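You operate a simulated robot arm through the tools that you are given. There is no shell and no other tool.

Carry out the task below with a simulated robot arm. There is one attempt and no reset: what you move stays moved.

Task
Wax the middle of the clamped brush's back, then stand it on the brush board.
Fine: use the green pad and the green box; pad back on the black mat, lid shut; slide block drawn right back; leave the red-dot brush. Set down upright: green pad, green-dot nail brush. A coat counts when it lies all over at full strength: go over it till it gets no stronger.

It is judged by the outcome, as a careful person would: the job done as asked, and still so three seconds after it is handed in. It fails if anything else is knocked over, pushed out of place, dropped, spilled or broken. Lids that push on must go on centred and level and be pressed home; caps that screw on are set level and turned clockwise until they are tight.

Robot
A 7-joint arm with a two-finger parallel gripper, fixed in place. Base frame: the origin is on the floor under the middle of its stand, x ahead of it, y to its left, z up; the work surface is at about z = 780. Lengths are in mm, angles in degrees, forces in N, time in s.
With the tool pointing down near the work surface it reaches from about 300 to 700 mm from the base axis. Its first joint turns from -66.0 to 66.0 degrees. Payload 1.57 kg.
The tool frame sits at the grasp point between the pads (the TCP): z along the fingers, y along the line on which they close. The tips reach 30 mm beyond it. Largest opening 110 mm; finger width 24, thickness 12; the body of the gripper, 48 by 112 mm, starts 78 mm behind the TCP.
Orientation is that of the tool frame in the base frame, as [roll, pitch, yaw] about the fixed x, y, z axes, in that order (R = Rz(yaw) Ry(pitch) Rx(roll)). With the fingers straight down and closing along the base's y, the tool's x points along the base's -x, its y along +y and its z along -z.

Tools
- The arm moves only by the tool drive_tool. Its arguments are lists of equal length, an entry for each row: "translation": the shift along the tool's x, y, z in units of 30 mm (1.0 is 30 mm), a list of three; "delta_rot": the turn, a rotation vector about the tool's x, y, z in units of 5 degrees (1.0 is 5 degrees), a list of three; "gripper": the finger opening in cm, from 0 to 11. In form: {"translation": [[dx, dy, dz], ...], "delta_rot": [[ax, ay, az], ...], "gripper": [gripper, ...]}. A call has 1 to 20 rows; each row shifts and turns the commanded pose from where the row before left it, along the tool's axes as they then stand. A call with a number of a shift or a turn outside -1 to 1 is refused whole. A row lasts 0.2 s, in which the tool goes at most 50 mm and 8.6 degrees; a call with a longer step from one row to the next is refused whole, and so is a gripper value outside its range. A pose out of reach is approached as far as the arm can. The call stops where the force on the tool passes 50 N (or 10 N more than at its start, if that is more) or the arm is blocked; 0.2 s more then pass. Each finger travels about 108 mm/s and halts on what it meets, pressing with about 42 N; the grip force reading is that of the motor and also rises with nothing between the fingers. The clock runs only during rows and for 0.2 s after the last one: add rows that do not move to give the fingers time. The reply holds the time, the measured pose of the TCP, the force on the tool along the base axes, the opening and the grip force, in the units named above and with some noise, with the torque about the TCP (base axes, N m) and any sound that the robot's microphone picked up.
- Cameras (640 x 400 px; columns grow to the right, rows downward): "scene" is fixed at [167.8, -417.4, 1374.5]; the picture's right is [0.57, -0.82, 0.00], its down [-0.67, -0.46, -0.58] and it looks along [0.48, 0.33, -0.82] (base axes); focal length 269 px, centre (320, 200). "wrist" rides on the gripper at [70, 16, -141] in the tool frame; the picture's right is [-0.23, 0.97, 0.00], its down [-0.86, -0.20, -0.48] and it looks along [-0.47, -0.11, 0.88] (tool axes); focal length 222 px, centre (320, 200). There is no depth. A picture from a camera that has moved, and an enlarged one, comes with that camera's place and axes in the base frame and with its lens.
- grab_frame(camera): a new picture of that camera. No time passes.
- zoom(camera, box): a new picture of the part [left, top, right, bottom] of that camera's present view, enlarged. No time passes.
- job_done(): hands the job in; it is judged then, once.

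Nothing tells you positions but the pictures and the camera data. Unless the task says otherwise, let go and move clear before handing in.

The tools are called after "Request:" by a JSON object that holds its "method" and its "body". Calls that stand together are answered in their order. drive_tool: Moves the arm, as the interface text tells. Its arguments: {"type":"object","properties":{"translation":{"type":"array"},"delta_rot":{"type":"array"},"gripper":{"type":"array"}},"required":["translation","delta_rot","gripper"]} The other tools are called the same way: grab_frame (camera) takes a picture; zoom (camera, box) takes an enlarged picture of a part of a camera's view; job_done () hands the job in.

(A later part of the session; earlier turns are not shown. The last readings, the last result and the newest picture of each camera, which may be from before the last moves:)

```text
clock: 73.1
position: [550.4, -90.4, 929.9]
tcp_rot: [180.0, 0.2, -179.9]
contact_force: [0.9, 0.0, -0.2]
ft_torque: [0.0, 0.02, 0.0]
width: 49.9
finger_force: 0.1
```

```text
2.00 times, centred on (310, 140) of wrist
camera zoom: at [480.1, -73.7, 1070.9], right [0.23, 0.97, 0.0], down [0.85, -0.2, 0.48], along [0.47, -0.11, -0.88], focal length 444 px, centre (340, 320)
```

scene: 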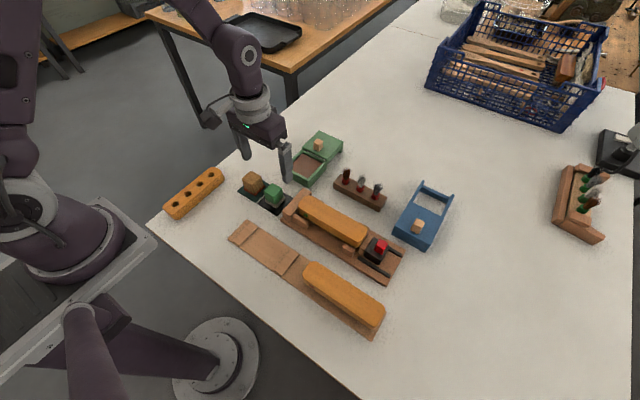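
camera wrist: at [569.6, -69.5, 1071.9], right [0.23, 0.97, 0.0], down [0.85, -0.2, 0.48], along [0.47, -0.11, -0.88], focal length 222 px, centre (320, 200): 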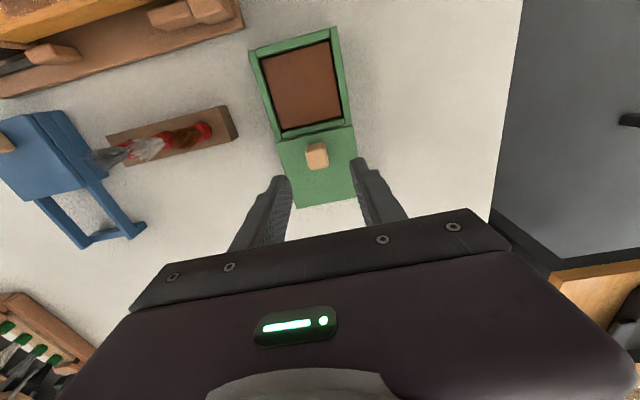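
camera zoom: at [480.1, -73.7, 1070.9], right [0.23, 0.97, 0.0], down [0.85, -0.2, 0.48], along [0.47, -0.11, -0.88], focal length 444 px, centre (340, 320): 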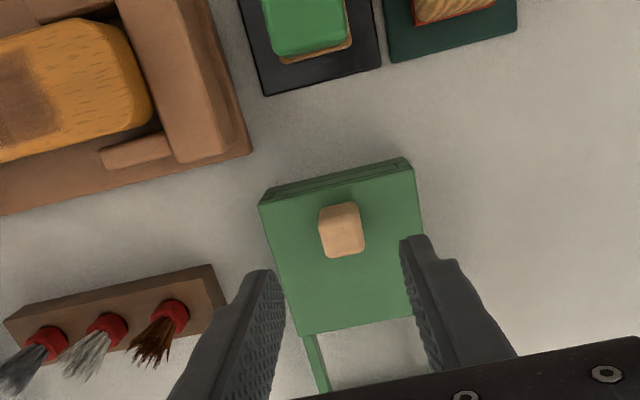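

The lid is shut fully. Next the slide block: I'll move over the red knob (about (455, -380)) and take a look.

Request:
{"method": "drive_tool", "body": {"translation": [[0.3, -0.7, -0.1], [0.33, -0.99, -0.1], [0.33, -0.99, -0.1], [0.33, -0.99, -0.1], [0.33, -0.99, 0], [0.33, -0.99, 0], [0.33, -0.99, 0], [0.33, -0.99, 0], [0.33, -0.99, 0], [0.2, -0.8, 0], [0, 0, 0]], "delta_rot": [[0, 0, 0], [0, 0, 0], [0, 0, 0], [0, 0, 0], [0, 0, 0], [0, 0, 0], [0, 0, 0], [0, 0, 0], [0, 0, 0], [0, 0, 0], [0, 0, 0]], "gripper": [5, 5, 5, 5, 5, 5, 5, 5, 5, 5, 5]}}

Request:
{"method": "grab_frame", "body": {"camera": "wrist"}}

Request:
{"method": "zoom", "body": {"camera": "wrist", "box": [220, 80, 420, 230]}}

Request:
{"method": "zoom", "body": {"camera": "scene", "box": [310, 170, 440, 300]}}

```text
clock: 75.5
position: [455.8, -372.5, 939.9]
tcp_rot: [-180.0, 0.1, -179.9]
contact_force: [-0.5, -0.1, -0.6]
ft_torque: [0.01, -0.01, 0.04]
width: 50.1
finger_force: 0.0
```

```text
taken
camera wrist: at [386.4, -354.9, 1081.0], right [0.23, 0.97, 0.0], down [0.85, -0.2, 0.48], along [0.47, -0.11, -0.88], focal length 222 px, centre (320, 200)
```

wrist: 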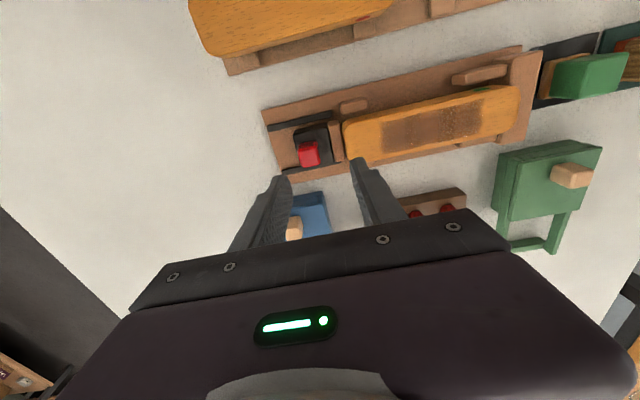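

```text
2.67 times, centred on (320, 155) of wrist
camera zoom: at [386.4, -354.9, 1081.0], right [0.23, 0.97, 0.0], down [0.85, -0.2, 0.48], along [0.47, -0.11, -0.88], focal length 592 px, centre (320, 320)
```

zoom: 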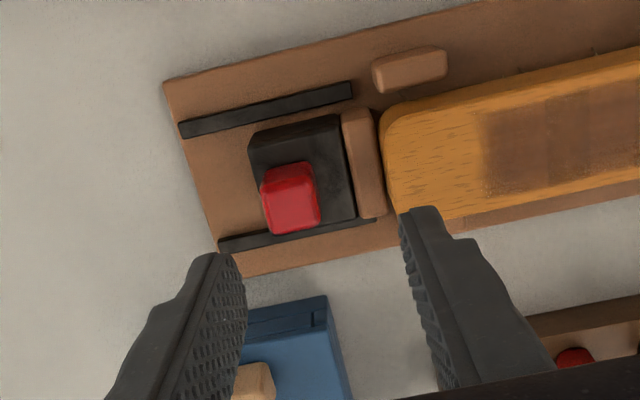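

```text
3.08 times, centred on (375, 235) of scene
camera zoom: at [167.8, -417.4, 1374.5], right [0.57, -0.82, 0.0], down [-0.67, -0.46, -0.58], along [0.48, 0.33, -0.82], focal length 827 px, centre (151, 92)
```

zoom: 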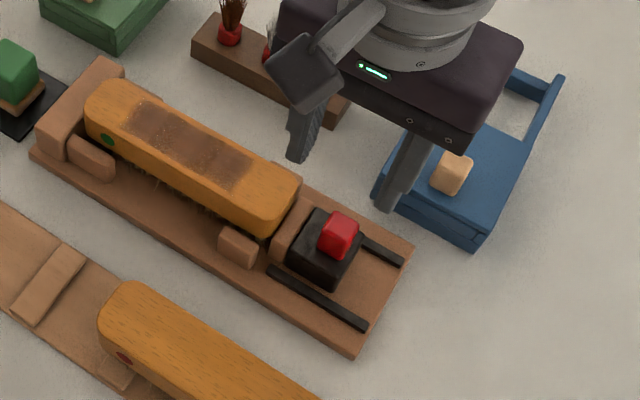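

The slider's jaw sits close to the knob, so I'll rotate the tool 90° to close along x. That orientation also suits picking up the brush later.

Request:
{"method": "drive_tool", "body": {"translation": [[0, 0, 0], [0, 0, 0], [0, 0, 0], [0, 0, 0], [0, 0, 0], [0, 0, 0], [0, 0, 0], [0, 0, 0], [0, 0, 0], [0, 0, 0], [0, 0, 0], [0, 0, 0], [0, 0, 0], [0, 0, 0], [0, 0, 0], [0, 0, 0], [0, 0, 0], [0, 0, 0], [0, 0, 0]], "delta_rot": [[0, 0, 1], [0, 0, 1], [0, 0, 1], [0, 0, 1], [0, 0, 1], [0, 0, 1], [0, 0, 1], [0, 0, 1], [0, 0, 1], [0, 0, 1], [0, 0, 1], [0, 0, 1], [0, 0, 1], [0, 0, 1], [0, 0, 1], [0, 0, 1], [0, 0, 1], [0, 0, 1], [0, 0, 0]], "gripper": [5, 5, 5, 5, 5, 5, 5, 5, 5, 5, 5, 5, 5, 5, 5, 5, 5, 5, 5]}}

Request:
{"method": "grab_frame", "body": {"camera": "wrist"}}

Request:
{"method": "zoom", "body": {"camera": "wrist", "box": [220, 80, 420, 230]}}

```text
clock: 79.5
position: [455.5, -372.2, 941.6]
tcp_rot: [179.9, 0.0, 90.1]
contact_force: [-0.3, -0.4, 0.0]
ft_torque: [-0.01, 0.01, 0.03]
width: 50.2
finger_force: 0.1
```

```text
taken
camera wrist: at [472.3, -302.2, 1082.4], right [0.97, -0.23, 0.0], down [-0.2, -0.86, 0.48], along [-0.11, -0.47, -0.88], focal length 222 px, centre (320, 200)
```

wrist: 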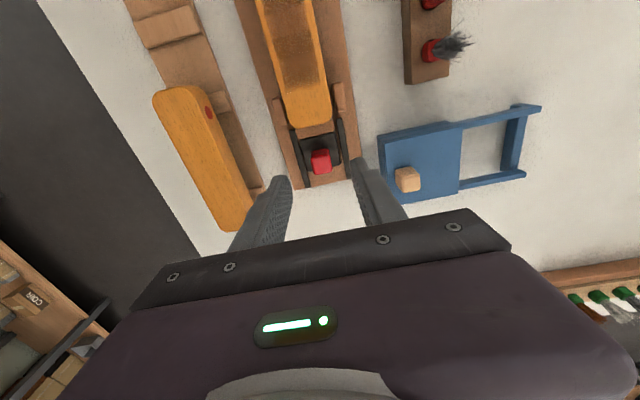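

```text
2.67 times, centred on (320, 155) of wrist
camera zoom: at [472.3, -302.2, 1082.4], right [0.97, -0.23, 0.0], down [-0.2, -0.86, 0.48], along [-0.11, -0.47, -0.88], focal length 592 px, centre (320, 320)
```

zoom: 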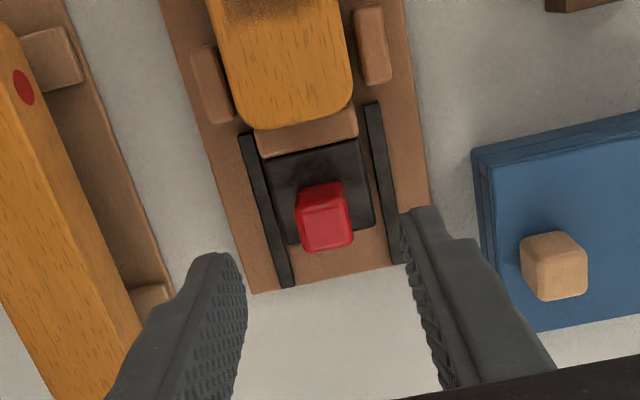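

The knob's top is at about (455.7, -383, 850). I'll move over it and descend so the fingertips stay above the black slider body.

Request:
{"method": "drive_tool", "body": {"translation": [[-0.36, 0, 0.5], [0, 0, 0.9], [0, 0, 0.9], [0, 0, 0.2], [0, 0, 0]], "delta_rot": [[0, 0, 0], [0, 0, 0], [0, 0, 0], [0, 0, 0], [0, 0, 0]], "gripper": [5, 5, 5, 5, 5]}}

Request:
{"method": "zoom", "body": {"camera": "wrist", "box": [220, 80, 420, 230]}}

Request:
{"method": "zoom", "body": {"camera": "scene", "box": [330, 190, 430, 290]}}

```text
clock: 80.7
position: [454.6, -384.6, 865.9]
tcp_rot: [179.9, 0.0, 90.1]
contact_force: [0.3, 0.3, -0.5]
ft_torque: [0.01, 0.02, 0.01]
width: 50.0
finger_force: 0.1
```

```text
2.67 times, centred on (320, 155) of wrist
camera zoom: at [472.3, -312.8, 1007.5], right [0.97, -0.23, 0.0], down [-0.2, -0.86, 0.48], along [-0.11, -0.47, -0.88], focal length 592 px, centre (320, 320)
```

zoom: 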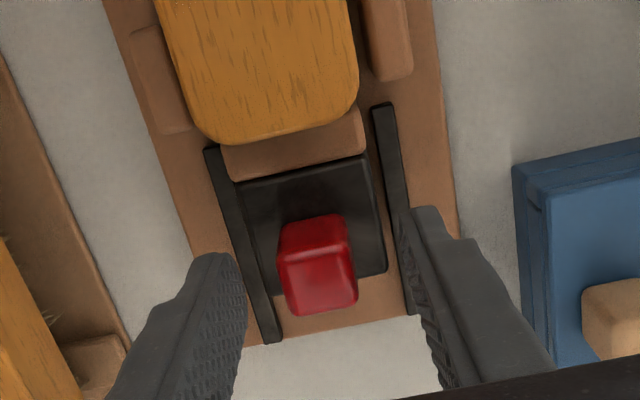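

```text
4.00 times, centred on (380, 240) of scene
camera zoom: at [167.8, -417.4, 1374.5], right [0.57, -0.82, 0.0], down [-0.67, -0.46, -0.58], along [0.48, 0.33, -0.82], focal length 1075 px, centre (80, 40)
```

zoom: 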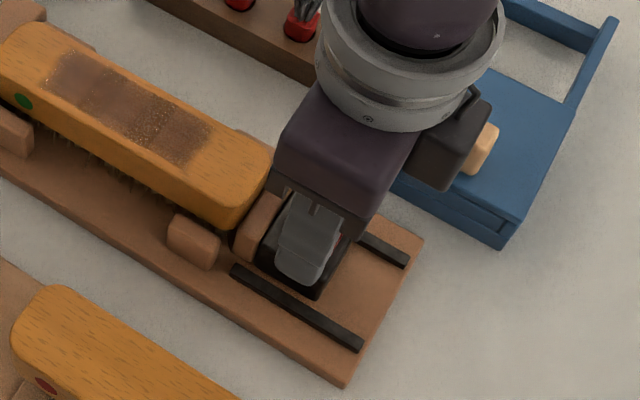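

Request:
{"method": "drive_tool", "body": {"translation": [[0, 0, 0.15], [0, 0, 0], [0, 0, 0], [0, 0, 0], [0, 0, 0]], "delta_rot": [[0, 0, 0], [0, 0, 0], [0, 0, 0], [0, 0, 0], [0, 0, 0]], "gripper": [5, 4, 3.4, 3.0, 2.8]}}

Request:
{"method": "zoom", "body": {"camera": "wrist", "box": [220, 80, 420, 230]}}

```text
clock: 81.9
position: [455.7, -382.4, 861.9]
tcp_rot: [179.9, 0.0, 90.1]
contact_force: [0.3, 0.3, 0.2]
ft_torque: [0.01, -0.01, -0.03]
width: 27.8
finger_force: 0.1
```

```text
2.67 times, centred on (320, 155) of wrist
camera zoom: at [472.3, -312.8, 1003.0], right [0.97, -0.23, 0.0], down [-0.2, -0.86, 0.48], along [-0.11, -0.47, -0.88], focal length 592 px, centre (320, 320)
```

zoom: 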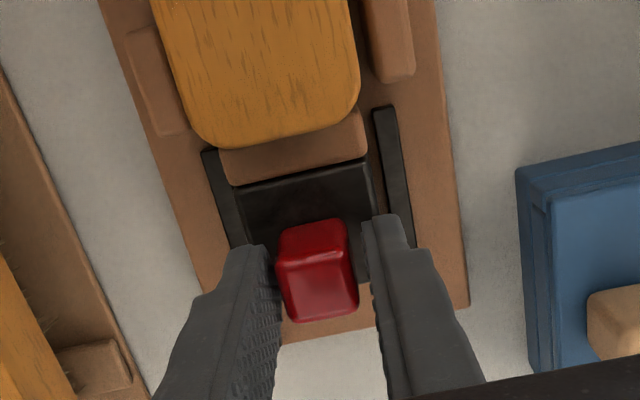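

Request:
{"method": "drive_tool", "body": {"translation": [[0, -0.045, 0], [0, 0, 0], [0, 0, 0], [0, 0, 0], [0, 0, 0]], "delta_rot": [[0, 0, 0], [0, 0, 0], [0, 0, 0], [0, 0, 0], [0, 0, 0]], "gripper": [2.8, 2.4, 2.0, 1.5, 1.5]}}

Request:
{"method": "zoom", "body": {"camera": "wrist", "box": [220, 80, 420, 230]}}

```text
clock: 83.1
position: [454.9, -383.7, 861.6]
tcp_rot: [179.8, 0.0, 90.1]
contact_force: [6.3, -1.3, -0.3]
ft_torque: [-0.17, 0.09, -0.15]
width: 22.0
finger_force: 35.1
```

```text
2.67 times, centred on (320, 155) of wrist
camera zoom: at [471.3, -312.8, 1002.9], right [0.97, -0.23, 0.0], down [-0.2, -0.86, 0.48], along [-0.11, -0.47, -0.88], focal length 592 px, centre (320, 320)
```

zoom: 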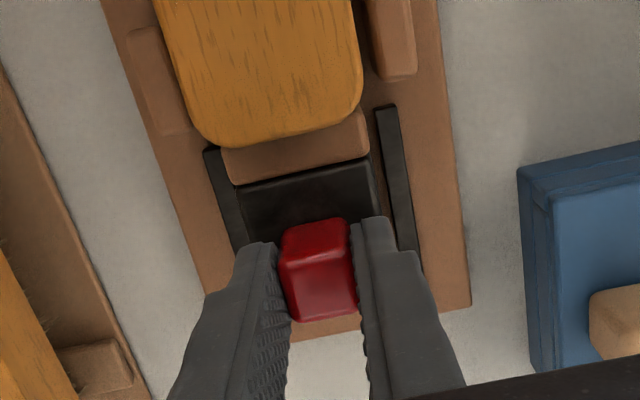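

Knob gripped. I'll pull the slide block back toward -y, checking the force.

Request:
{"method": "drive_tool", "body": {"translation": [[-0.1, 0.02, 0], [-0.1, 0, 0], [-0.15, 0, 0], [-0.15, 0, 0], [0, 0, 0]], "delta_rot": [[0, 0, 0], [0, 0, 0], [0, 0, 0], [0, 0, 0], [0, 0, 0]], "gripper": [1.5, 1.5, 1.5, 1.5, 1.5]}}

Request:
{"method": "zoom", "body": {"camera": "wrist", "box": [220, 80, 420, 230]}}

Request:
{"method": "zoom", "body": {"camera": "scene", "box": [330, 190, 430, 290]}}

```text
clock: 84.3
position: [455.8, -399.2, 861.9]
tcp_rot: [-179.9, 0.0, 90.1]
contact_force: [1.0, 1.5, 8.0]
ft_torque: [1.13, 0.1, -0.14]
width: 21.8
finger_force: 34.8
```

```text
2.67 times, centred on (320, 155) of wrist
camera zoom: at [471.5, -327.9, 1002.9], right [0.97, -0.23, 0.0], down [-0.2, -0.86, 0.48], along [-0.11, -0.47, -0.88], focal length 592 px, centre (320, 320)
```

zoom: 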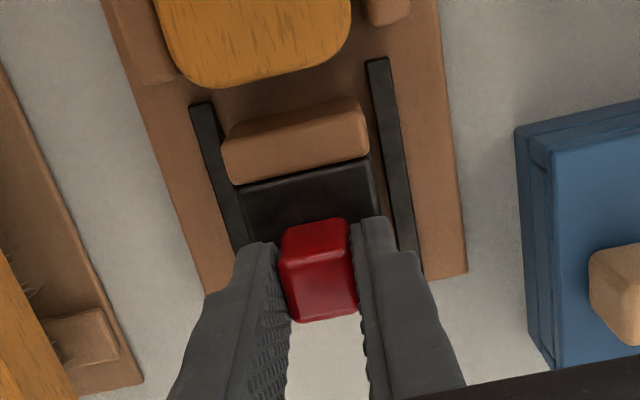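

```text
4.00 times, centred on (380, 240) of scene
camera zoom: at [167.7, -417.3, 1374.6], right [0.57, -0.82, 0.0], down [-0.67, -0.46, -0.58], along [0.48, 0.33, -0.82], focal length 1075 px, centre (80, 40)
```

zoom: 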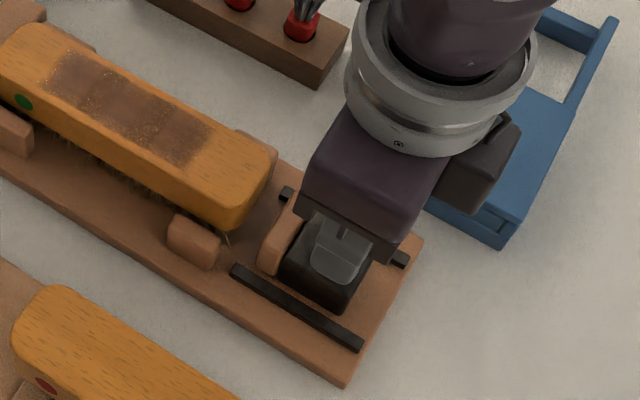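

It slides and the brush stays. I'll continue until resistance appears.

Request:
{"method": "drive_tool", "body": {"translation": [[-0.12, 0, 0], [-0.12, 0, 0], [-0.12, 0, 0], [0, 0, 0]], "delta_rot": [[0, 0, 0], [0, 0, 0], [0, 0, 0], [0, 0, 0]], "gripper": [1.5, 1.5, 1.5, 1.5]}}

Request:
{"method": "zoom", "body": {"camera": "scene", "box": [330, 190, 430, 290]}}

```text
clock: 85.3
position: [454.6, -409.6, 861.0]
tcp_rot: [179.9, 0.1, 90.1]
contact_force: [2.5, 2.3, 7.4]
ft_torque: [0.72, 0.21, -0.07]
width: 21.8
finger_force: 34.6
```

```text
4.00 times, centred on (380, 240) of scene
camera zoom: at [167.7, -417.3, 1374.6], right [0.57, -0.82, 0.0], down [-0.67, -0.46, -0.58], along [0.48, 0.33, -0.82], focal length 1075 px, centre (80, 40)
```

zoom: 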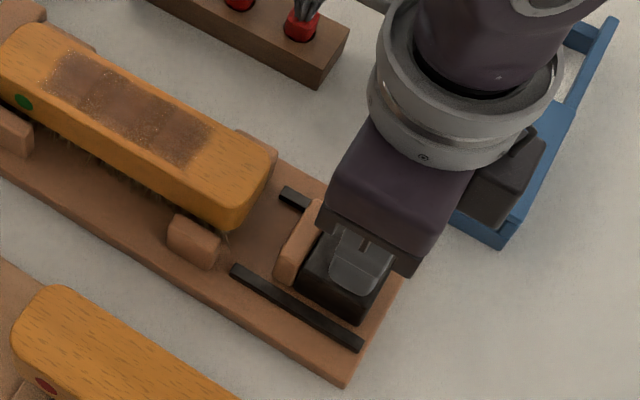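

Request:
{"method": "drive_tool", "body": {"translation": [[-0.07, 0, 0], [-0.07, 0, 0], [0, 0, 0]], "delta_rot": [[0, 0, 0], [0, 0, 0], [0, 0, 0]], "gripper": [1.5, 1.5, 1.5]}}

```text
clock: 86.1
position: [455.7, -414.6, 861.7]
tcp_rot: [179.9, 0.0, 90.1]
contact_force: [3.4, 2.2, 9.6]
ft_torque: [-0.2, 0.11, -0.11]
width: 21.5
finger_force: 34.0
```

Request:
{"method": "drive_tool", "body": {"translation": [[-0.07, 0, 0], [-0.04, 0, 0], [0, 0, 0]], "delta_rot": [[0, 0, 0], [0, 0, 0], [0, 0, 0]], "gripper": [1.5, 1.5, 1.5]}}

Request:
{"method": "zoom", "body": {"camera": "scene", "box": [330, 190, 430, 290]}}

Request:
{"method": "zoom", "body": {"camera": "wrist", "box": [220, 80, 420, 230]}}

```text
clock: 86.9
position: [455.8, -415.1, 862.5]
tcp_rot: [179.9, -0.3, 90.1]
contact_force: [-2.4, 25.0, 15.4]
ft_torque: [0.6, 0.12, -0.19]
width: 21.6
finger_force: 34.8
```

```text
4.00 times, centred on (380, 240) of scene
camera zoom: at [167.5, -416.6, 1374.8], right [0.57, -0.82, 0.0], down [-0.67, -0.46, -0.58], along [0.48, 0.33, -0.82], focal length 1075 px, centre (80, 40)
```

zoom: 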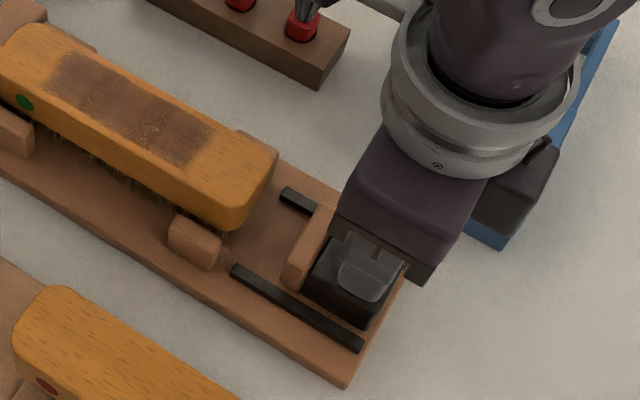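

```text
2.67 times, centred on (320, 155) of wrist
camera zoom: at [471.6, -344.6, 1002.6], right [0.97, -0.23, 0.0], down [-0.2, -0.86, 0.47], along [-0.11, -0.46, -0.88], focal length 592 px, centre (320, 320)
```

zoom: 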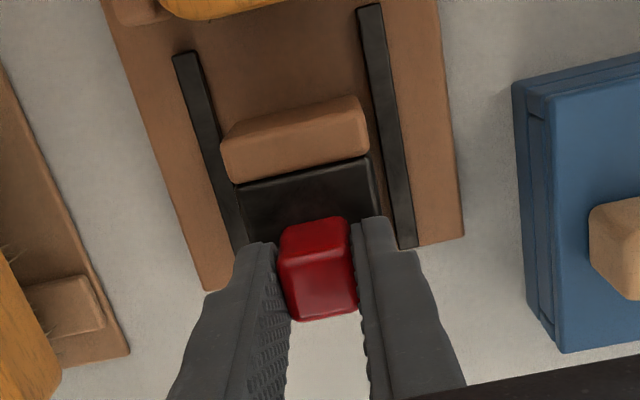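

The slide block is at its back stop (25 N, no further motion). I'll relieve the pull, release the knob and rise.

Request:
{"method": "drive_tool", "body": {"translation": [[0.06, 0, 0.02], [0, 0, 0], [0, 0, 0], [0, 0, 0], [0, 0, -0.5], [0, 0, -0.9], [0, 0, -0.9], [0, 0, -0.5], [0, 0, 0]], "delta_rot": [[0, 0, 0], [0, 0, 0], [0, 0, 0], [0, 0, 0], [0, 0, 0], [0, 0, 0], [0, 0, 0], [0, 0, 0], [0, 0, 0]], "gripper": [1.5, 2.5, 4, 5, 5, 5, 5, 5, 5]}}

Request:
{"method": "zoom", "body": {"camera": "scene", "box": [310, 180, 430, 290]}}

Request:
{"method": "grab_frame", "body": {"camera": "wrist"}}

```text
clock: 88.9
position: [453.8, -415.5, 945.0]
tcp_rot: [180.0, -0.1, 90.1]
contact_force: [0.6, 0.0, -0.4]
ft_torque: [-0.01, -0.02, 0.02]
width: 50.3
finger_force: 0.1
```

```text
3.64 times, centred on (370, 235) of scene
camera zoom: at [167.8, -417.4, 1374.5], right [0.57, -0.82, 0.0], down [-0.67, -0.46, -0.58], along [0.48, 0.33, -0.82], focal length 977 px, centre (138, 73)
```

zoom: 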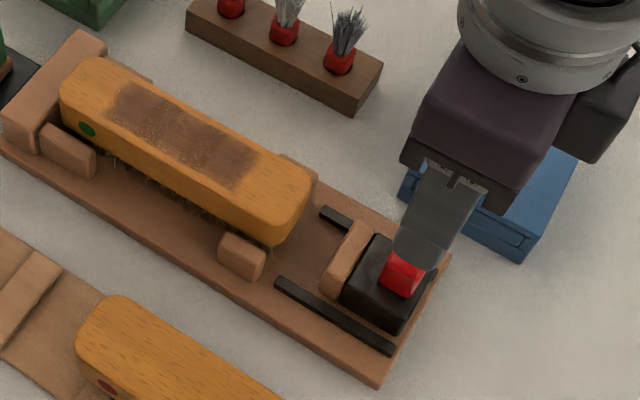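

```text
taken
camera wrist: at [471.0, -344.5, 1085.9], right [0.97, -0.23, 0.0], down [-0.2, -0.86, 0.48], along [-0.11, -0.47, -0.88], focal length 222 px, centre (320, 200)
```

wrist: 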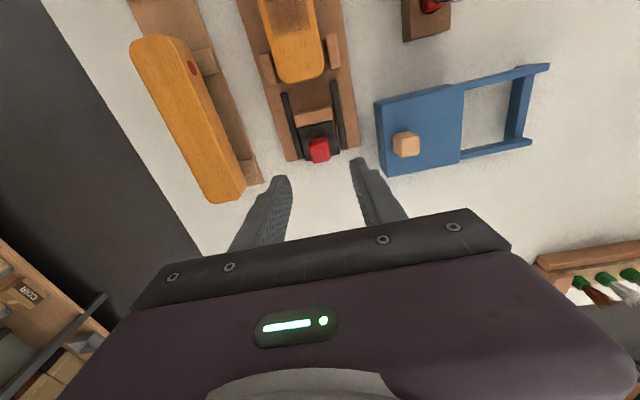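

The slide block is fully back and the fixture hasn't moved. Now I'll go above the brush's middle with the gripper opened to 80 mm and look.

Request:
{"method": "drive_tool", "body": {"translation": [[0.7, 0, 0], [0.95, 0, 0], [0.95, 0, 0], [0.95, 0, 0], [0.95, -0.03, 0], [0.87, -0.03, 0], [0, 0, 0]], "delta_rot": [[0, 0, 0], [0, 0, 0], [0, 0, 0], [0, 0, 0], [0, 0, 0], [0, 0, 0], [0, 0, 0]], "gripper": [5, 6, 7, 8, 8, 8, 8]}}

Request:
{"method": "grab_frame", "body": {"camera": "wrist"}}

Request:
{"method": "zoom", "body": {"camera": "wrist", "box": [200, 0, 440, 220]}}

Request:
{"method": "zoom", "body": {"camera": "scene", "box": [270, 160, 400, 270]}}

```text
clock: 90.5
position: [452.4, -254.7, 943.5]
tcp_rot: [179.9, 0.0, 90.2]
contact_force: [0.2, -0.3, 0.2]
ft_torque: [-0.01, 0.01, 0.02]
width: 79.7
finger_force: 0.1
```

```text
taken
camera wrist: at [469.1, -183.9, 1085.3], right [0.97, -0.23, 0.0], down [-0.2, -0.86, 0.48], along [-0.11, -0.47, -0.88], focal length 222 px, centre (320, 200)
```

wrist: 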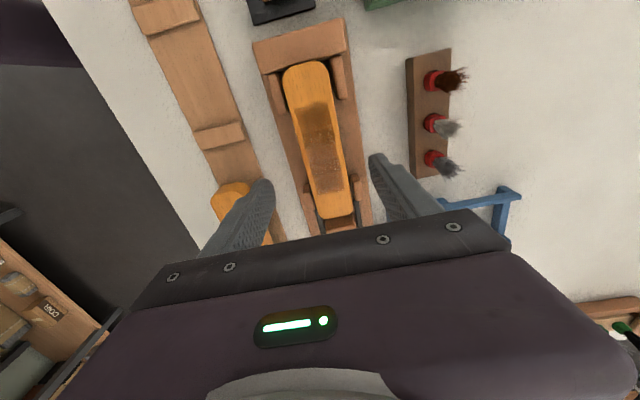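

```text
1.82 times, centred on (320, 110) of wrist
camera zoom: at [469.1, -183.9, 1085.3], right [0.97, -0.23, 0.0], down [-0.2, -0.86, 0.48], along [-0.11, -0.47, -0.88], focal length 404 px, centre (320, 364)
```

zoom: 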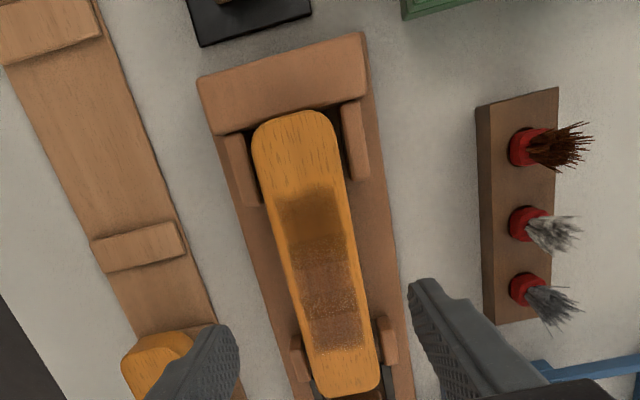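

```text
3.64 times, centred on (335, 215) of scene
camera zoom: at [167.8, -417.4, 1374.5], right [0.57, -0.82, 0.0], down [-0.67, -0.46, -0.58], along [0.48, 0.33, -0.82], focal length 977 px, centre (266, 146)
```

zoom: 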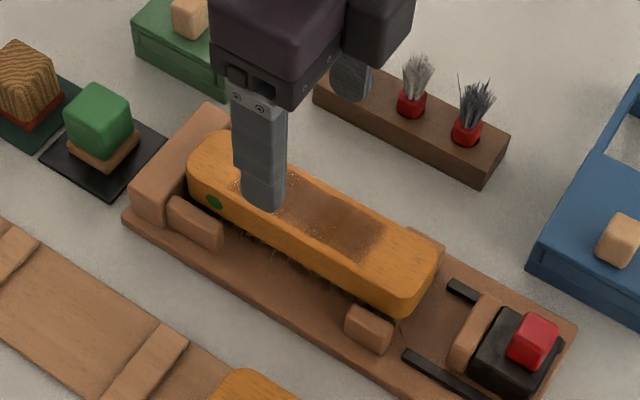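

The bay on the brush board lies between strips at y ≈ -102 and -206 (centre ≈ (327, -154)). First I'll descend around the brush's middle, aligned at x≈454.

Request:
{"method": "drive_tool", "body": {"translation": [[0, 0.05, 0.6], [0, 0, 0.9], [0, 0, 0.9], [0, 0, 0.6], [0, 0, 0.1], [0, 0, 0]], "delta_rot": [[0, 0, 0], [0, 0, 0], [0, 0, 0], [0, 0, 0], [0, 0, 0], [0, 0, 0]], "gripper": [8, 8, 8, 8, 8, 8]}}

Request:
{"method": "zoom", "body": {"camera": "wrist", "box": [200, 40, 440, 240]}}

Request:
{"method": "zoom", "body": {"camera": "scene", "box": [290, 170, 390, 255]}}

```text
clock: 91.9
position: [455.0, -254.3, 851.3]
tcp_rot: [179.9, 0.1, 90.1]
contact_force: [0.2, -0.4, -1.1]
ft_torque: [0.01, 0.03, 0.0]
width: 80.1
finger_force: 0.0
```

```text
2.00 times, centred on (320, 140) of wrist
camera zoom: at [471.1, -183.3, 992.9], right [0.97, -0.23, 0.0], down [-0.2, -0.86, 0.48], along [-0.11, -0.47, -0.88], focal length 444 px, centre (320, 320)
```

zoom: 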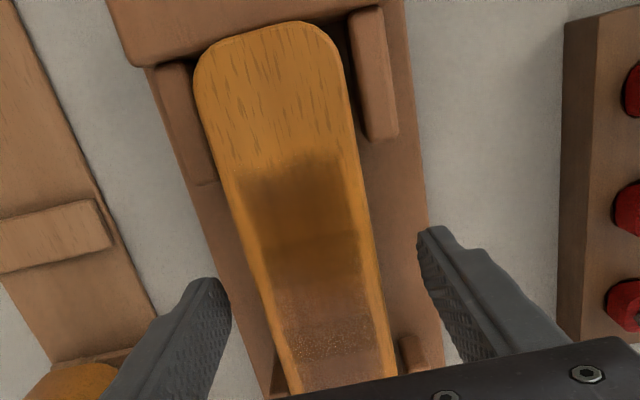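

```text
4.71 times, centred on (340, 212) of scene
camera zoom: at [167.8, -417.4, 1374.5], right [0.57, -0.82, 0.0], down [-0.67, -0.46, -0.58], along [0.48, 0.33, -0.82], focal length 1265 px, centre (226, 141)
```

zoom: 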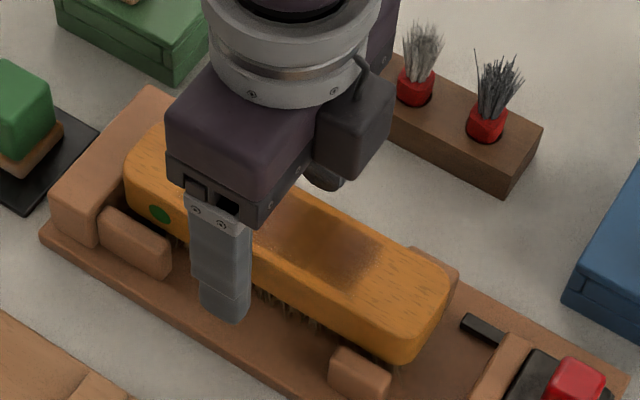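

Request:
{"method": "drive_tool", "body": {"translation": [[0, 0, 0.13], [0, 0, 0], [0, 0, 0], [0, 0, 0]], "delta_rot": [[0, 0, 0], [0, 0, 0], [0, 0, 0], [0, 0, 0]], "gripper": [8, 7, 6, 5.6]}}

Request:
{"method": "zoom", "body": {"camera": "wrist", "box": [240, 100, 420, 240]}}

Request:
{"method": "zoom", "body": {"camera": "scene", "box": [290, 170, 390, 255]}}

```text
clock: 92.9
position: [454.5, -254.6, 848.3]
tcp_rot: [180.0, 0.0, 90.2]
contact_force: [-0.4, -0.4, 0.1]
ft_torque: [0.02, -0.03, 0.01]
width: 55.7
finger_force: 0.0
```

```text
2.86 times, centred on (330, 170) of wrist
camera zoom: at [471.0, -183.2, 989.4], right [0.97, -0.23, 0.0], down [-0.2, -0.86, 0.48], along [-0.11, -0.47, -0.88], focal length 635 px, centre (291, 286)
```

zoom: 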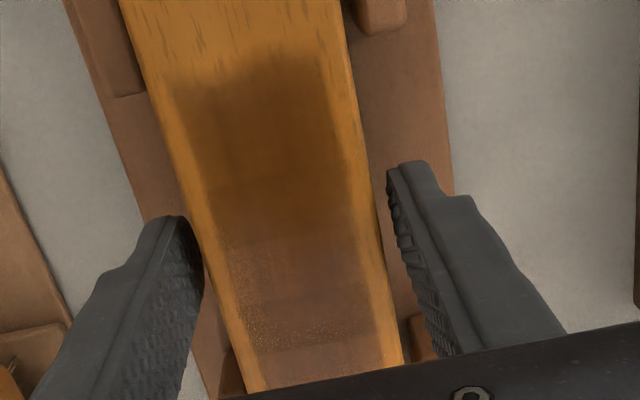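

```text
4.71 times, centred on (340, 212) of scene
camera zoom: at [167.8, -417.4, 1374.5], right [0.57, -0.82, 0.0], down [-0.67, -0.46, -0.58], along [0.48, 0.33, -0.82], focal length 1265 px, centre (226, 141)
```

zoom: 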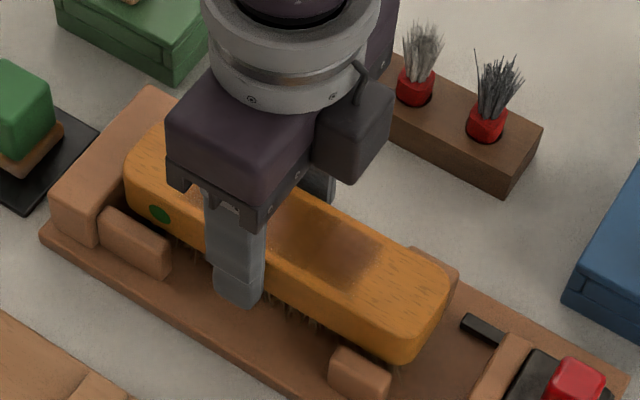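

The brush is nearly centred between the fingers. I'll close on it.

Request:
{"method": "drive_tool", "body": {"translation": [[0, 0, 0], [0, 0, 0], [0, 0, 0], [0, 0, 0]], "delta_rot": [[0, 0, 0], [0, 0, 0], [0, 0, 0], [0, 0, 0]], "gripper": [5.2, 4.8, 4.4, 4.2]}}

Request:
{"method": "zoom", "body": {"camera": "wrist", "box": [240, 100, 420, 240]}}

Request:
{"method": "zoom", "body": {"camera": "scene", "box": [290, 170, 390, 255]}}

```text
clock: 93.9
position: [454.2, -255.3, 847.7]
tcp_rot: [179.9, 0.0, 90.2]
contact_force: [1.0, 0.2, 1.4]
ft_torque: [-0.03, 0.01, -0.02]
width: 45.4
finger_force: 42.0
```

```text
2.86 times, centred on (330, 170) of wrist
camera zoom: at [471.1, -183.2, 989.5], right [0.97, -0.23, 0.0], down [-0.2, -0.86, 0.48], along [-0.11, -0.47, -0.88], focal length 635 px, centre (291, 286)
```

zoom: 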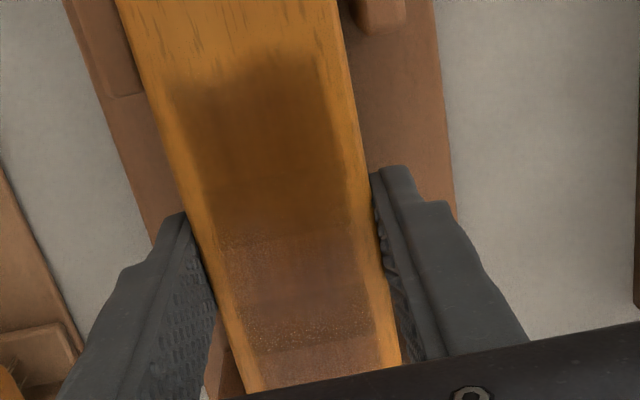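

```text
4.71 times, centred on (340, 212) of scene
camera zoom: at [167.8, -417.4, 1374.5], right [0.57, -0.82, 0.0], down [-0.67, -0.46, -0.58], along [0.48, 0.33, -0.82], focal length 1265 px, centre (226, 141)
```

zoom: 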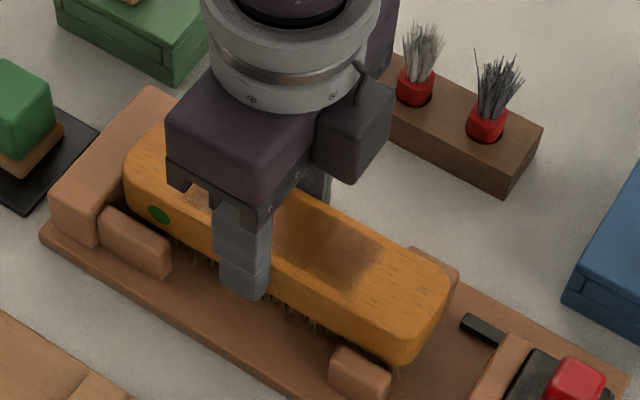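

Brush gripped (45.4 mm). I'll lift it straight up 80 mm and check.

Request:
{"method": "drive_tool", "body": {"translation": [[0, 0, -0.2], [0, 0, -0.4], [0, 0, -0.6], [0, 0, -0.7], [0, 0, -0.7], [0, 0, 0]], "delta_rot": [[0, 0, 0], [0, 0, 0], [0, 0, 0], [0, 0, 0], [0, 0, 0], [0, 0, 0]], "gripper": [4.0, 4.0, 4.0, 4.0, 4.0, 4.0]}}

Request:
{"method": "grab_frame", "body": {"camera": "scene"}}

Request:
{"method": "zoom", "body": {"camera": "scene", "box": [270, 150, 400, 260]}}

Request:
{"method": "grab_frame", "body": {"camera": "wrist"}}

```text
clock: 95.3
position: [454.5, -253.5, 926.7]
tcp_rot: [179.8, 0.0, 90.1]
contact_force: [0.3, 0.6, -1.6]
ft_torque: [-0.03, 0.01, 0.01]
width: 45.4
finger_force: 42.3
```

```text
taken
```

scene: 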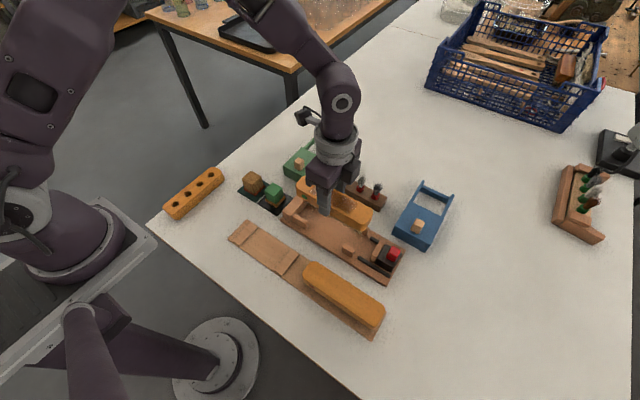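

```text
3.64 times, centred on (335, 205) of scene
camera zoom: at [167.8, -417.4, 1374.5], right [0.57, -0.82, 0.0], down [-0.67, -0.46, -0.58], along [0.48, 0.33, -0.82], focal length 977 px, centre (266, 182)
```

zoom: 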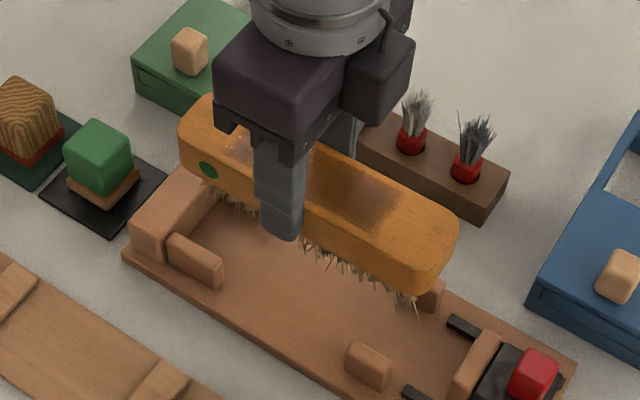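

```text
taken
camera wrist: at [470.4, -183.9, 1068.1], right [0.97, -0.22, 0.0], down [-0.2, -0.86, 0.48], along [-0.11, -0.47, -0.88], focal length 222 px, centre (320, 200)
```

wrist: 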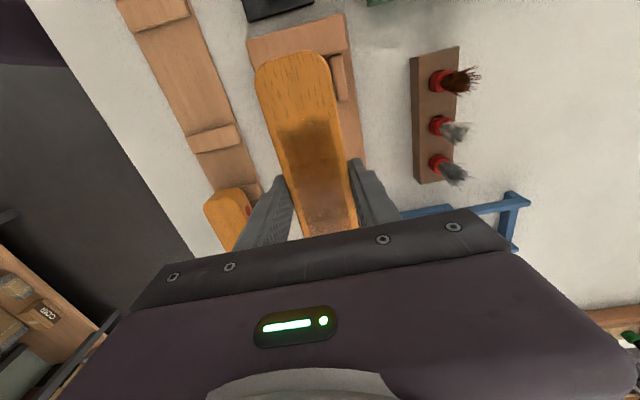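

The brush is lifted level. Before placing, I want to see how the red-dot brush stands on the board's strips as a reference.

Request:
{"method": "zoom", "body": {"camera": "scene", "box": [270, 240, 400, 345]}}

Request:
{"method": "zoom", "body": {"camera": "scene", "box": [220, 210, 320, 290]}}

Request:
{"method": "zoom", "body": {"camera": "scene", "box": [305, 180, 385, 245]}}

Request:
{"method": "zoom", "body": {"camera": "wrist", "box": [100, 0, 320, 230]}}

```text
3.81 times, centred on (335, 292) of scene
camera zoom: at [167.8, -417.4, 1374.5], right [0.57, -0.82, 0.0], down [-0.67, -0.46, -0.58], along [0.48, 0.33, -0.82], focal length 1024 px, centre (263, -152)
```

zoom: 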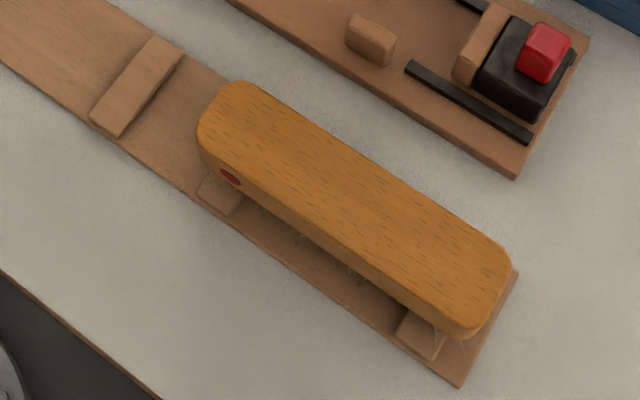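

```text
5.00 times, centred on (270, 250) of scene
camera zoom: at [167.8, -417.4, 1374.5], right [0.57, -0.82, 0.0], down [-0.67, -0.46, -0.58], along [0.48, 0.33, -0.82], focal length 1344 px, centre (570, -50)
```

zoom: 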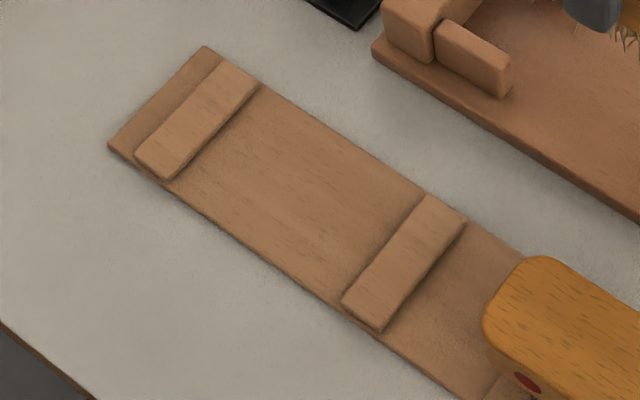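

```text
6.15 times, centred on (345, 212) of scene
camera zoom: at [167.8, -417.4, 1374.5], right [0.57, -0.82, 0.0], down [-0.67, -0.46, -0.58], along [0.48, 0.33, -0.82], focal length 1654 px, centre (166, 123)
```

zoom: 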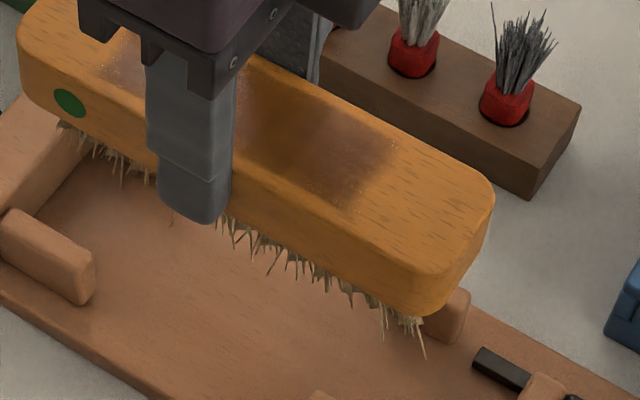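

```text
1.74 times, centred on (210, 115) of wrist
camera zoom: at [470.4, -183.9, 1068.1], right [0.97, -0.22, 0.0], down [-0.2, -0.86, 0.48], along [-0.11, -0.47, -0.88], focal length 386 px, centre (511, 348)
```

zoom: 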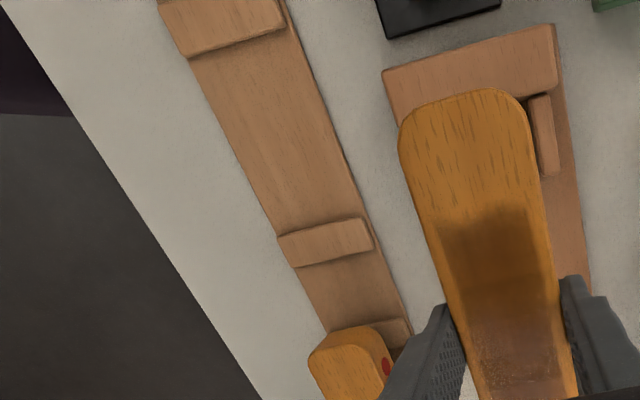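

The brushes stand with their bristle ends across two cross strips, centred. The empty bay's strips are at y≈-90 and -218, so the target is about (326.5, -154). I'll carry the brush there at height.

Request:
{"method": "drive_tool", "body": {"translation": [[0.3, -0.4, 0], [0.5, -0.65, 0], [0.55, -0.7, 0], [0.55, -0.7, 0], [0.55, -0.7, 0], [0.5, -0.65, 0], [0.35, -0.45, 0], [0, 0, 0]], "delta_rot": [[0, 0, 0], [0, 0, 0], [0, 0, 0], [0, 0, 0], [0, 0, 0], [0, 0, 0], [0, 0, 0], [0, 0, 0]], "gripper": [4.0, 4.0, 4.0, 4.0, 4.0, 4.0, 4.0, 4.0]}}

Request:
{"method": "grab_frame", "body": {"camera": "wrist"}}

Request:
{"method": "grab_frame", "body": {"camera": "scene"}}

Request:
{"method": "zoom", "body": {"camera": "scene", "box": [210, 170, 350, 290]}}

```text
clock: 97.1
position: [327.4, -156.5, 925.4]
tcp_rot: [179.8, 0.0, 90.0]
contact_force: [-0.1, -0.4, -2.0]
ft_torque: [-0.02, 0.02, 0.0]
width: 45.3
finger_force: 41.9
```

```text
taken
camera wrist: at [343.2, -84.8, 1066.9], right [0.97, -0.23, 0.0], down [-0.2, -0.86, 0.48], along [-0.11, -0.47, -0.88], focal length 222 px, centre (320, 200)
```

wrist: 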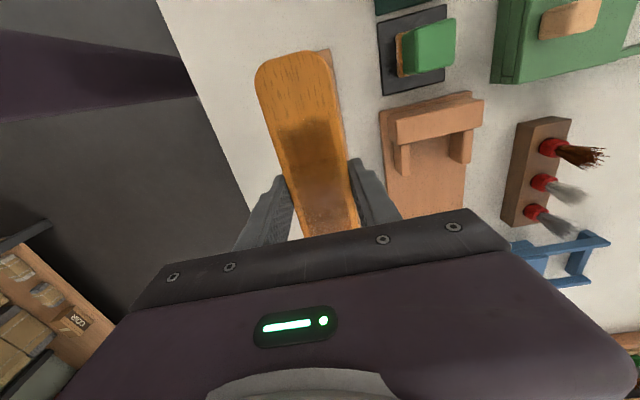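

```text
taken
```

scene: 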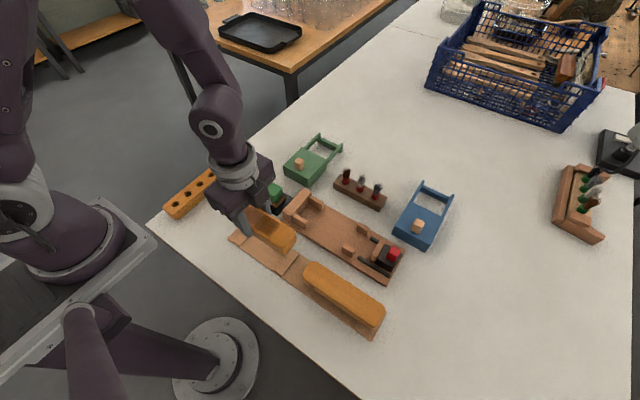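

```text
3.33 times, centred on (280, 230) of scene
camera zoom: at [167.8, -417.4, 1374.5], right [0.57, -0.82, 0.0], down [-0.67, -0.46, -0.58], along [0.48, 0.33, -0.82], focal length 896 px, centre (453, 100)
```

zoom: 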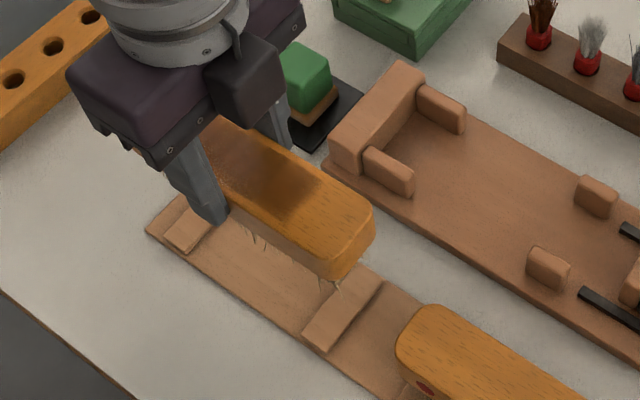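

I'm over the bay. I'll shift 1.5 mm in +y and descend to about 20 mm above the expected contact.

Request:
{"method": "drive_tool", "body": {"translation": [[0.05, 0, 0.4], [0, 0, 0.6], [0, 0, 0.6], [0, 0, 0.3], [0, 0, 0]], "delta_rot": [[0, 0, 0], [0, 0, 0], [0, 0, 0], [0, 0, 0], [0, 0, 0]], "gripper": [4.0, 4.0, 4.0, 4.0, 4.0]}}

Request:
{"method": "zoom", "body": {"camera": "scene", "box": [210, 190, 330, 290]}}

Request:
{"method": "zoom", "body": {"camera": "wrist", "box": [200, 0, 440, 220]}}

```text
clock: 98.3
position: [326.8, -152.8, 869.9]
tcp_rot: [179.8, 0.0, 90.1]
contact_force: [-0.3, -0.4, -2.2]
ft_torque: [0.03, 0.01, -0.01]
width: 45.1
finger_force: 41.6
```

```text
4.00 times, centred on (270, 240) of scene
camera zoom: at [167.8, -417.4, 1374.5], right [0.57, -0.82, 0.0], down [-0.67, -0.46, -0.58], along [0.48, 0.33, -0.82], focal length 1075 px, centre (520, 40)
```

zoom: 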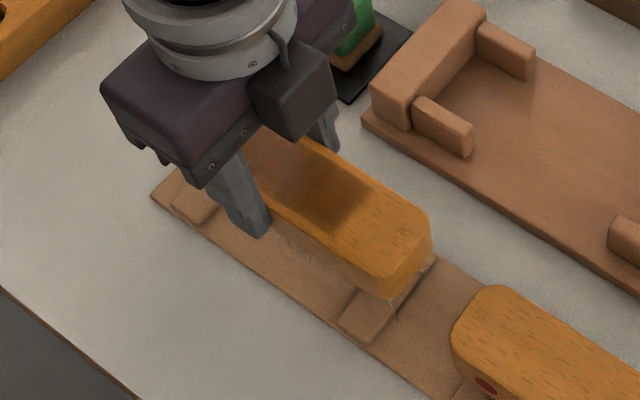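

```text
1.82 times, centred on (320, 110) of wrist
camera zoom: at [343.4, -83.5, 1010.2], right [0.97, -0.23, 0.0], down [-0.2, -0.86, 0.48], along [-0.11, -0.47, -0.88], focal length 404 px, centre (320, 364)
```

zoom: 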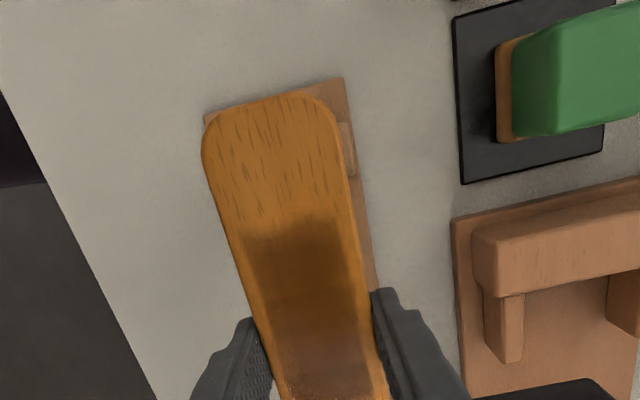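

Alignment looks good (board centre x≈326). I'll descend toward contact in small steps.

Request:
{"method": "drive_tool", "body": {"translation": [[0, 0, 0.2], [0, 0, 0.15], [0, 0, 0]], "delta_rot": [[0, 0, 0], [0, 0, 0], [0, 0, 0]], "gripper": [4.0, 4.0, 4.0]}}

Request:
{"method": "zoom", "body": {"camera": "scene", "box": [220, 200, 320, 280]}}

```text
clock: 99.1
position: [326.4, -154.3, 858.6]
tcp_rot: [180.0, 0.0, 90.1]
contact_force: [-0.1, -0.7, -2.8]
ft_torque: [-0.01, 0.03, 0.02]
width: 45.2
finger_force: 41.8
```

```text
5.00 times, centred on (270, 240) of scene
camera zoom: at [167.8, -417.4, 1374.5], right [0.57, -0.82, 0.0], down [-0.67, -0.46, -0.58], along [0.48, 0.33, -0.82], focal length 1344 px, centre (570, 0)
```

zoom: 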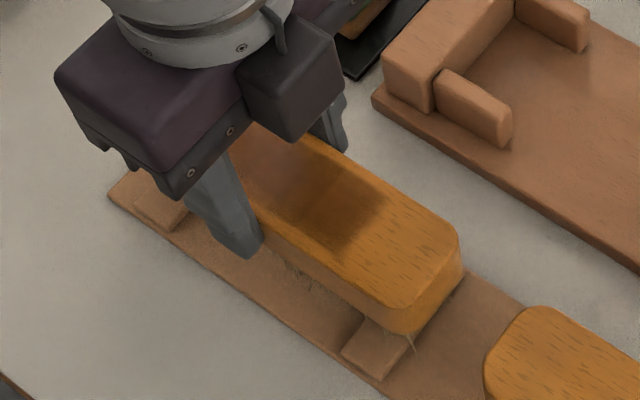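

Request:
{"method": "drive_tool", "body": {"translation": [[0, 0, 0.07], [0, 0, 0.06], [0, 0, 0]], "delta_rot": [[0, 0, 0], [0, 0, 0], [0, 0, 0]], "gripper": [4.0, 4.0, 4.0]}}

```text
clock: 99.9
position: [327.8, -153.8, 854.3]
tcp_rot: [179.8, -0.1, 90.2]
contact_force: [0.0, -0.2, -1.7]
ft_torque: [-0.01, -0.03, -0.01]
width: 45.3
finger_force: 41.7
```

Request:
{"method": "drive_tool", "body": {"translation": [[0, 0, 0.05], [0, 0, 0.05], [0, 0, 0]], "delta_rot": [[0, 0, 0], [0, 0, 0], [0, 0, 0]], "gripper": [4.0, 4.0, 4.0]}}

Request:
{"method": "zoom", "body": {"camera": "scene", "box": [220, 200, 320, 280]}}

```text
clock: 100.7
position: [325.9, -153.8, 852.0]
tcp_rot: [179.8, 0.1, 90.1]
contact_force: [-0.9, 0.0, -2.1]
ft_torque: [0.01, 0.02, -0.02]
width: 45.2
finger_force: 41.7
```

```text
5.00 times, centred on (270, 240) of scene
camera zoom: at [167.8, -417.4, 1374.5], right [0.57, -0.82, 0.0], down [-0.67, -0.46, -0.58], along [0.48, 0.33, -0.82], focal length 1344 px, centre (570, 0)
```

zoom: 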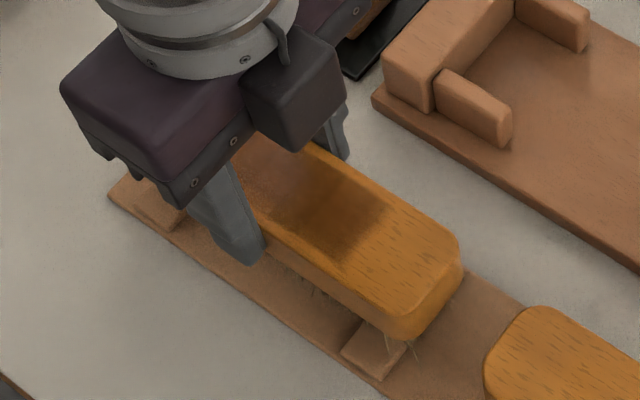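

Request:
{"method": "drive_tool", "body": {"translation": [[0, 0, 0.05], [0, 0, 0.03], [0, 0, 0]], "delta_rot": [[0, 0, 0], [0, 0, 0], [0, 0, 0]], "gripper": [4.0, 4.0, 4.0]}}

```text
clock: 101.5
position: [325.8, -154.1, 848.7]
tcp_rot: [179.8, 0.0, 90.1]
contact_force: [-0.1, 0.0, -2.0]
ft_torque: [-0.03, -0.01, 0.01]
width: 45.4
finger_force: 43.1
```

Request:
{"method": "drive_tool", "body": {"translation": [[0, 0, 0.05], [0, 0, 0.03], [0, 0, 0]], "delta_rot": [[0, 0, 0], [0, 0, 0], [0, 0, 0]], "gripper": [4.0, 4.0, 4.0]}}

```text
clock: 102.3
position: [325.6, -153.6, 846.5]
tcp_rot: [179.9, 0.0, 90.0]
contact_force: [-0.2, -0.2, -2.1]
ft_torque: [0.03, 0.05, 0.02]
width: 45.0
finger_force: 42.2
```

Request:
{"method": "drive_tool", "body": {"translation": [[0, 0, 0.04], [0, 0, 0.03], [0, 0, 0]], "delta_rot": [[0, 0, 0], [0, 0, 0], [0, 0, 0]], "gripper": [4.0, 4.0, 4.0]}}

Request:
{"method": "zoom", "body": {"camera": "scene", "box": [220, 200, 320, 280]}}

```text
clock: 103.1
position: [328.3, -153.2, 845.0]
tcp_rot: [179.8, 0.0, 90.2]
contact_force: [0.0, 2.7, 44.9]
ft_torque: [0.07, 0.16, -0.03]
width: 45.6
finger_force: 41.4
```

```text
5.00 times, centred on (270, 240) of scene
camera zoom: at [167.3, -417.1, 1374.7], right [0.57, -0.82, 0.0], down [-0.67, -0.46, -0.58], along [0.48, 0.33, -0.82], focal length 1344 px, centre (570, 0)
```

zoom: 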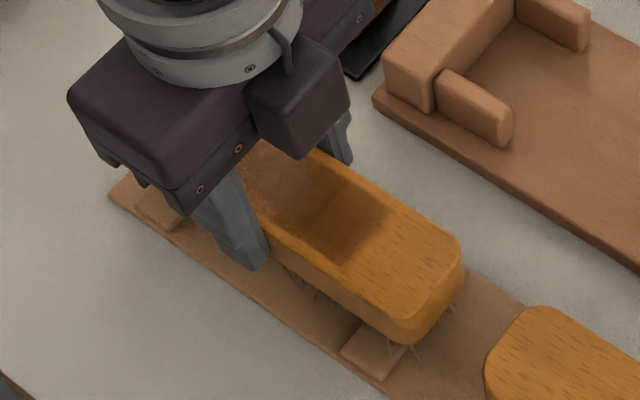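

Contact on the strips (45 N, balanced torque). I'll relieve most of the force and open the fingers.

Request:
{"method": "drive_tool", "body": {"translation": [[0, 0, -0.06], [0, 0, 0], [0, 0, 0]], "delta_rot": [[0, 0, 0], [0, 0, 0], [0, 0, 0]], "gripper": [4.0, 4.0, 4.0]}}

```text
clock: 103.9
position: [326.8, -153.7, 846.0]
tcp_rot: [179.8, -0.1, 90.1]
contact_force: [0.5, -0.1, -2.1]
ft_torque: [-0.01, -0.01, -0.01]
width: 45.3
finger_force: 42.0
```

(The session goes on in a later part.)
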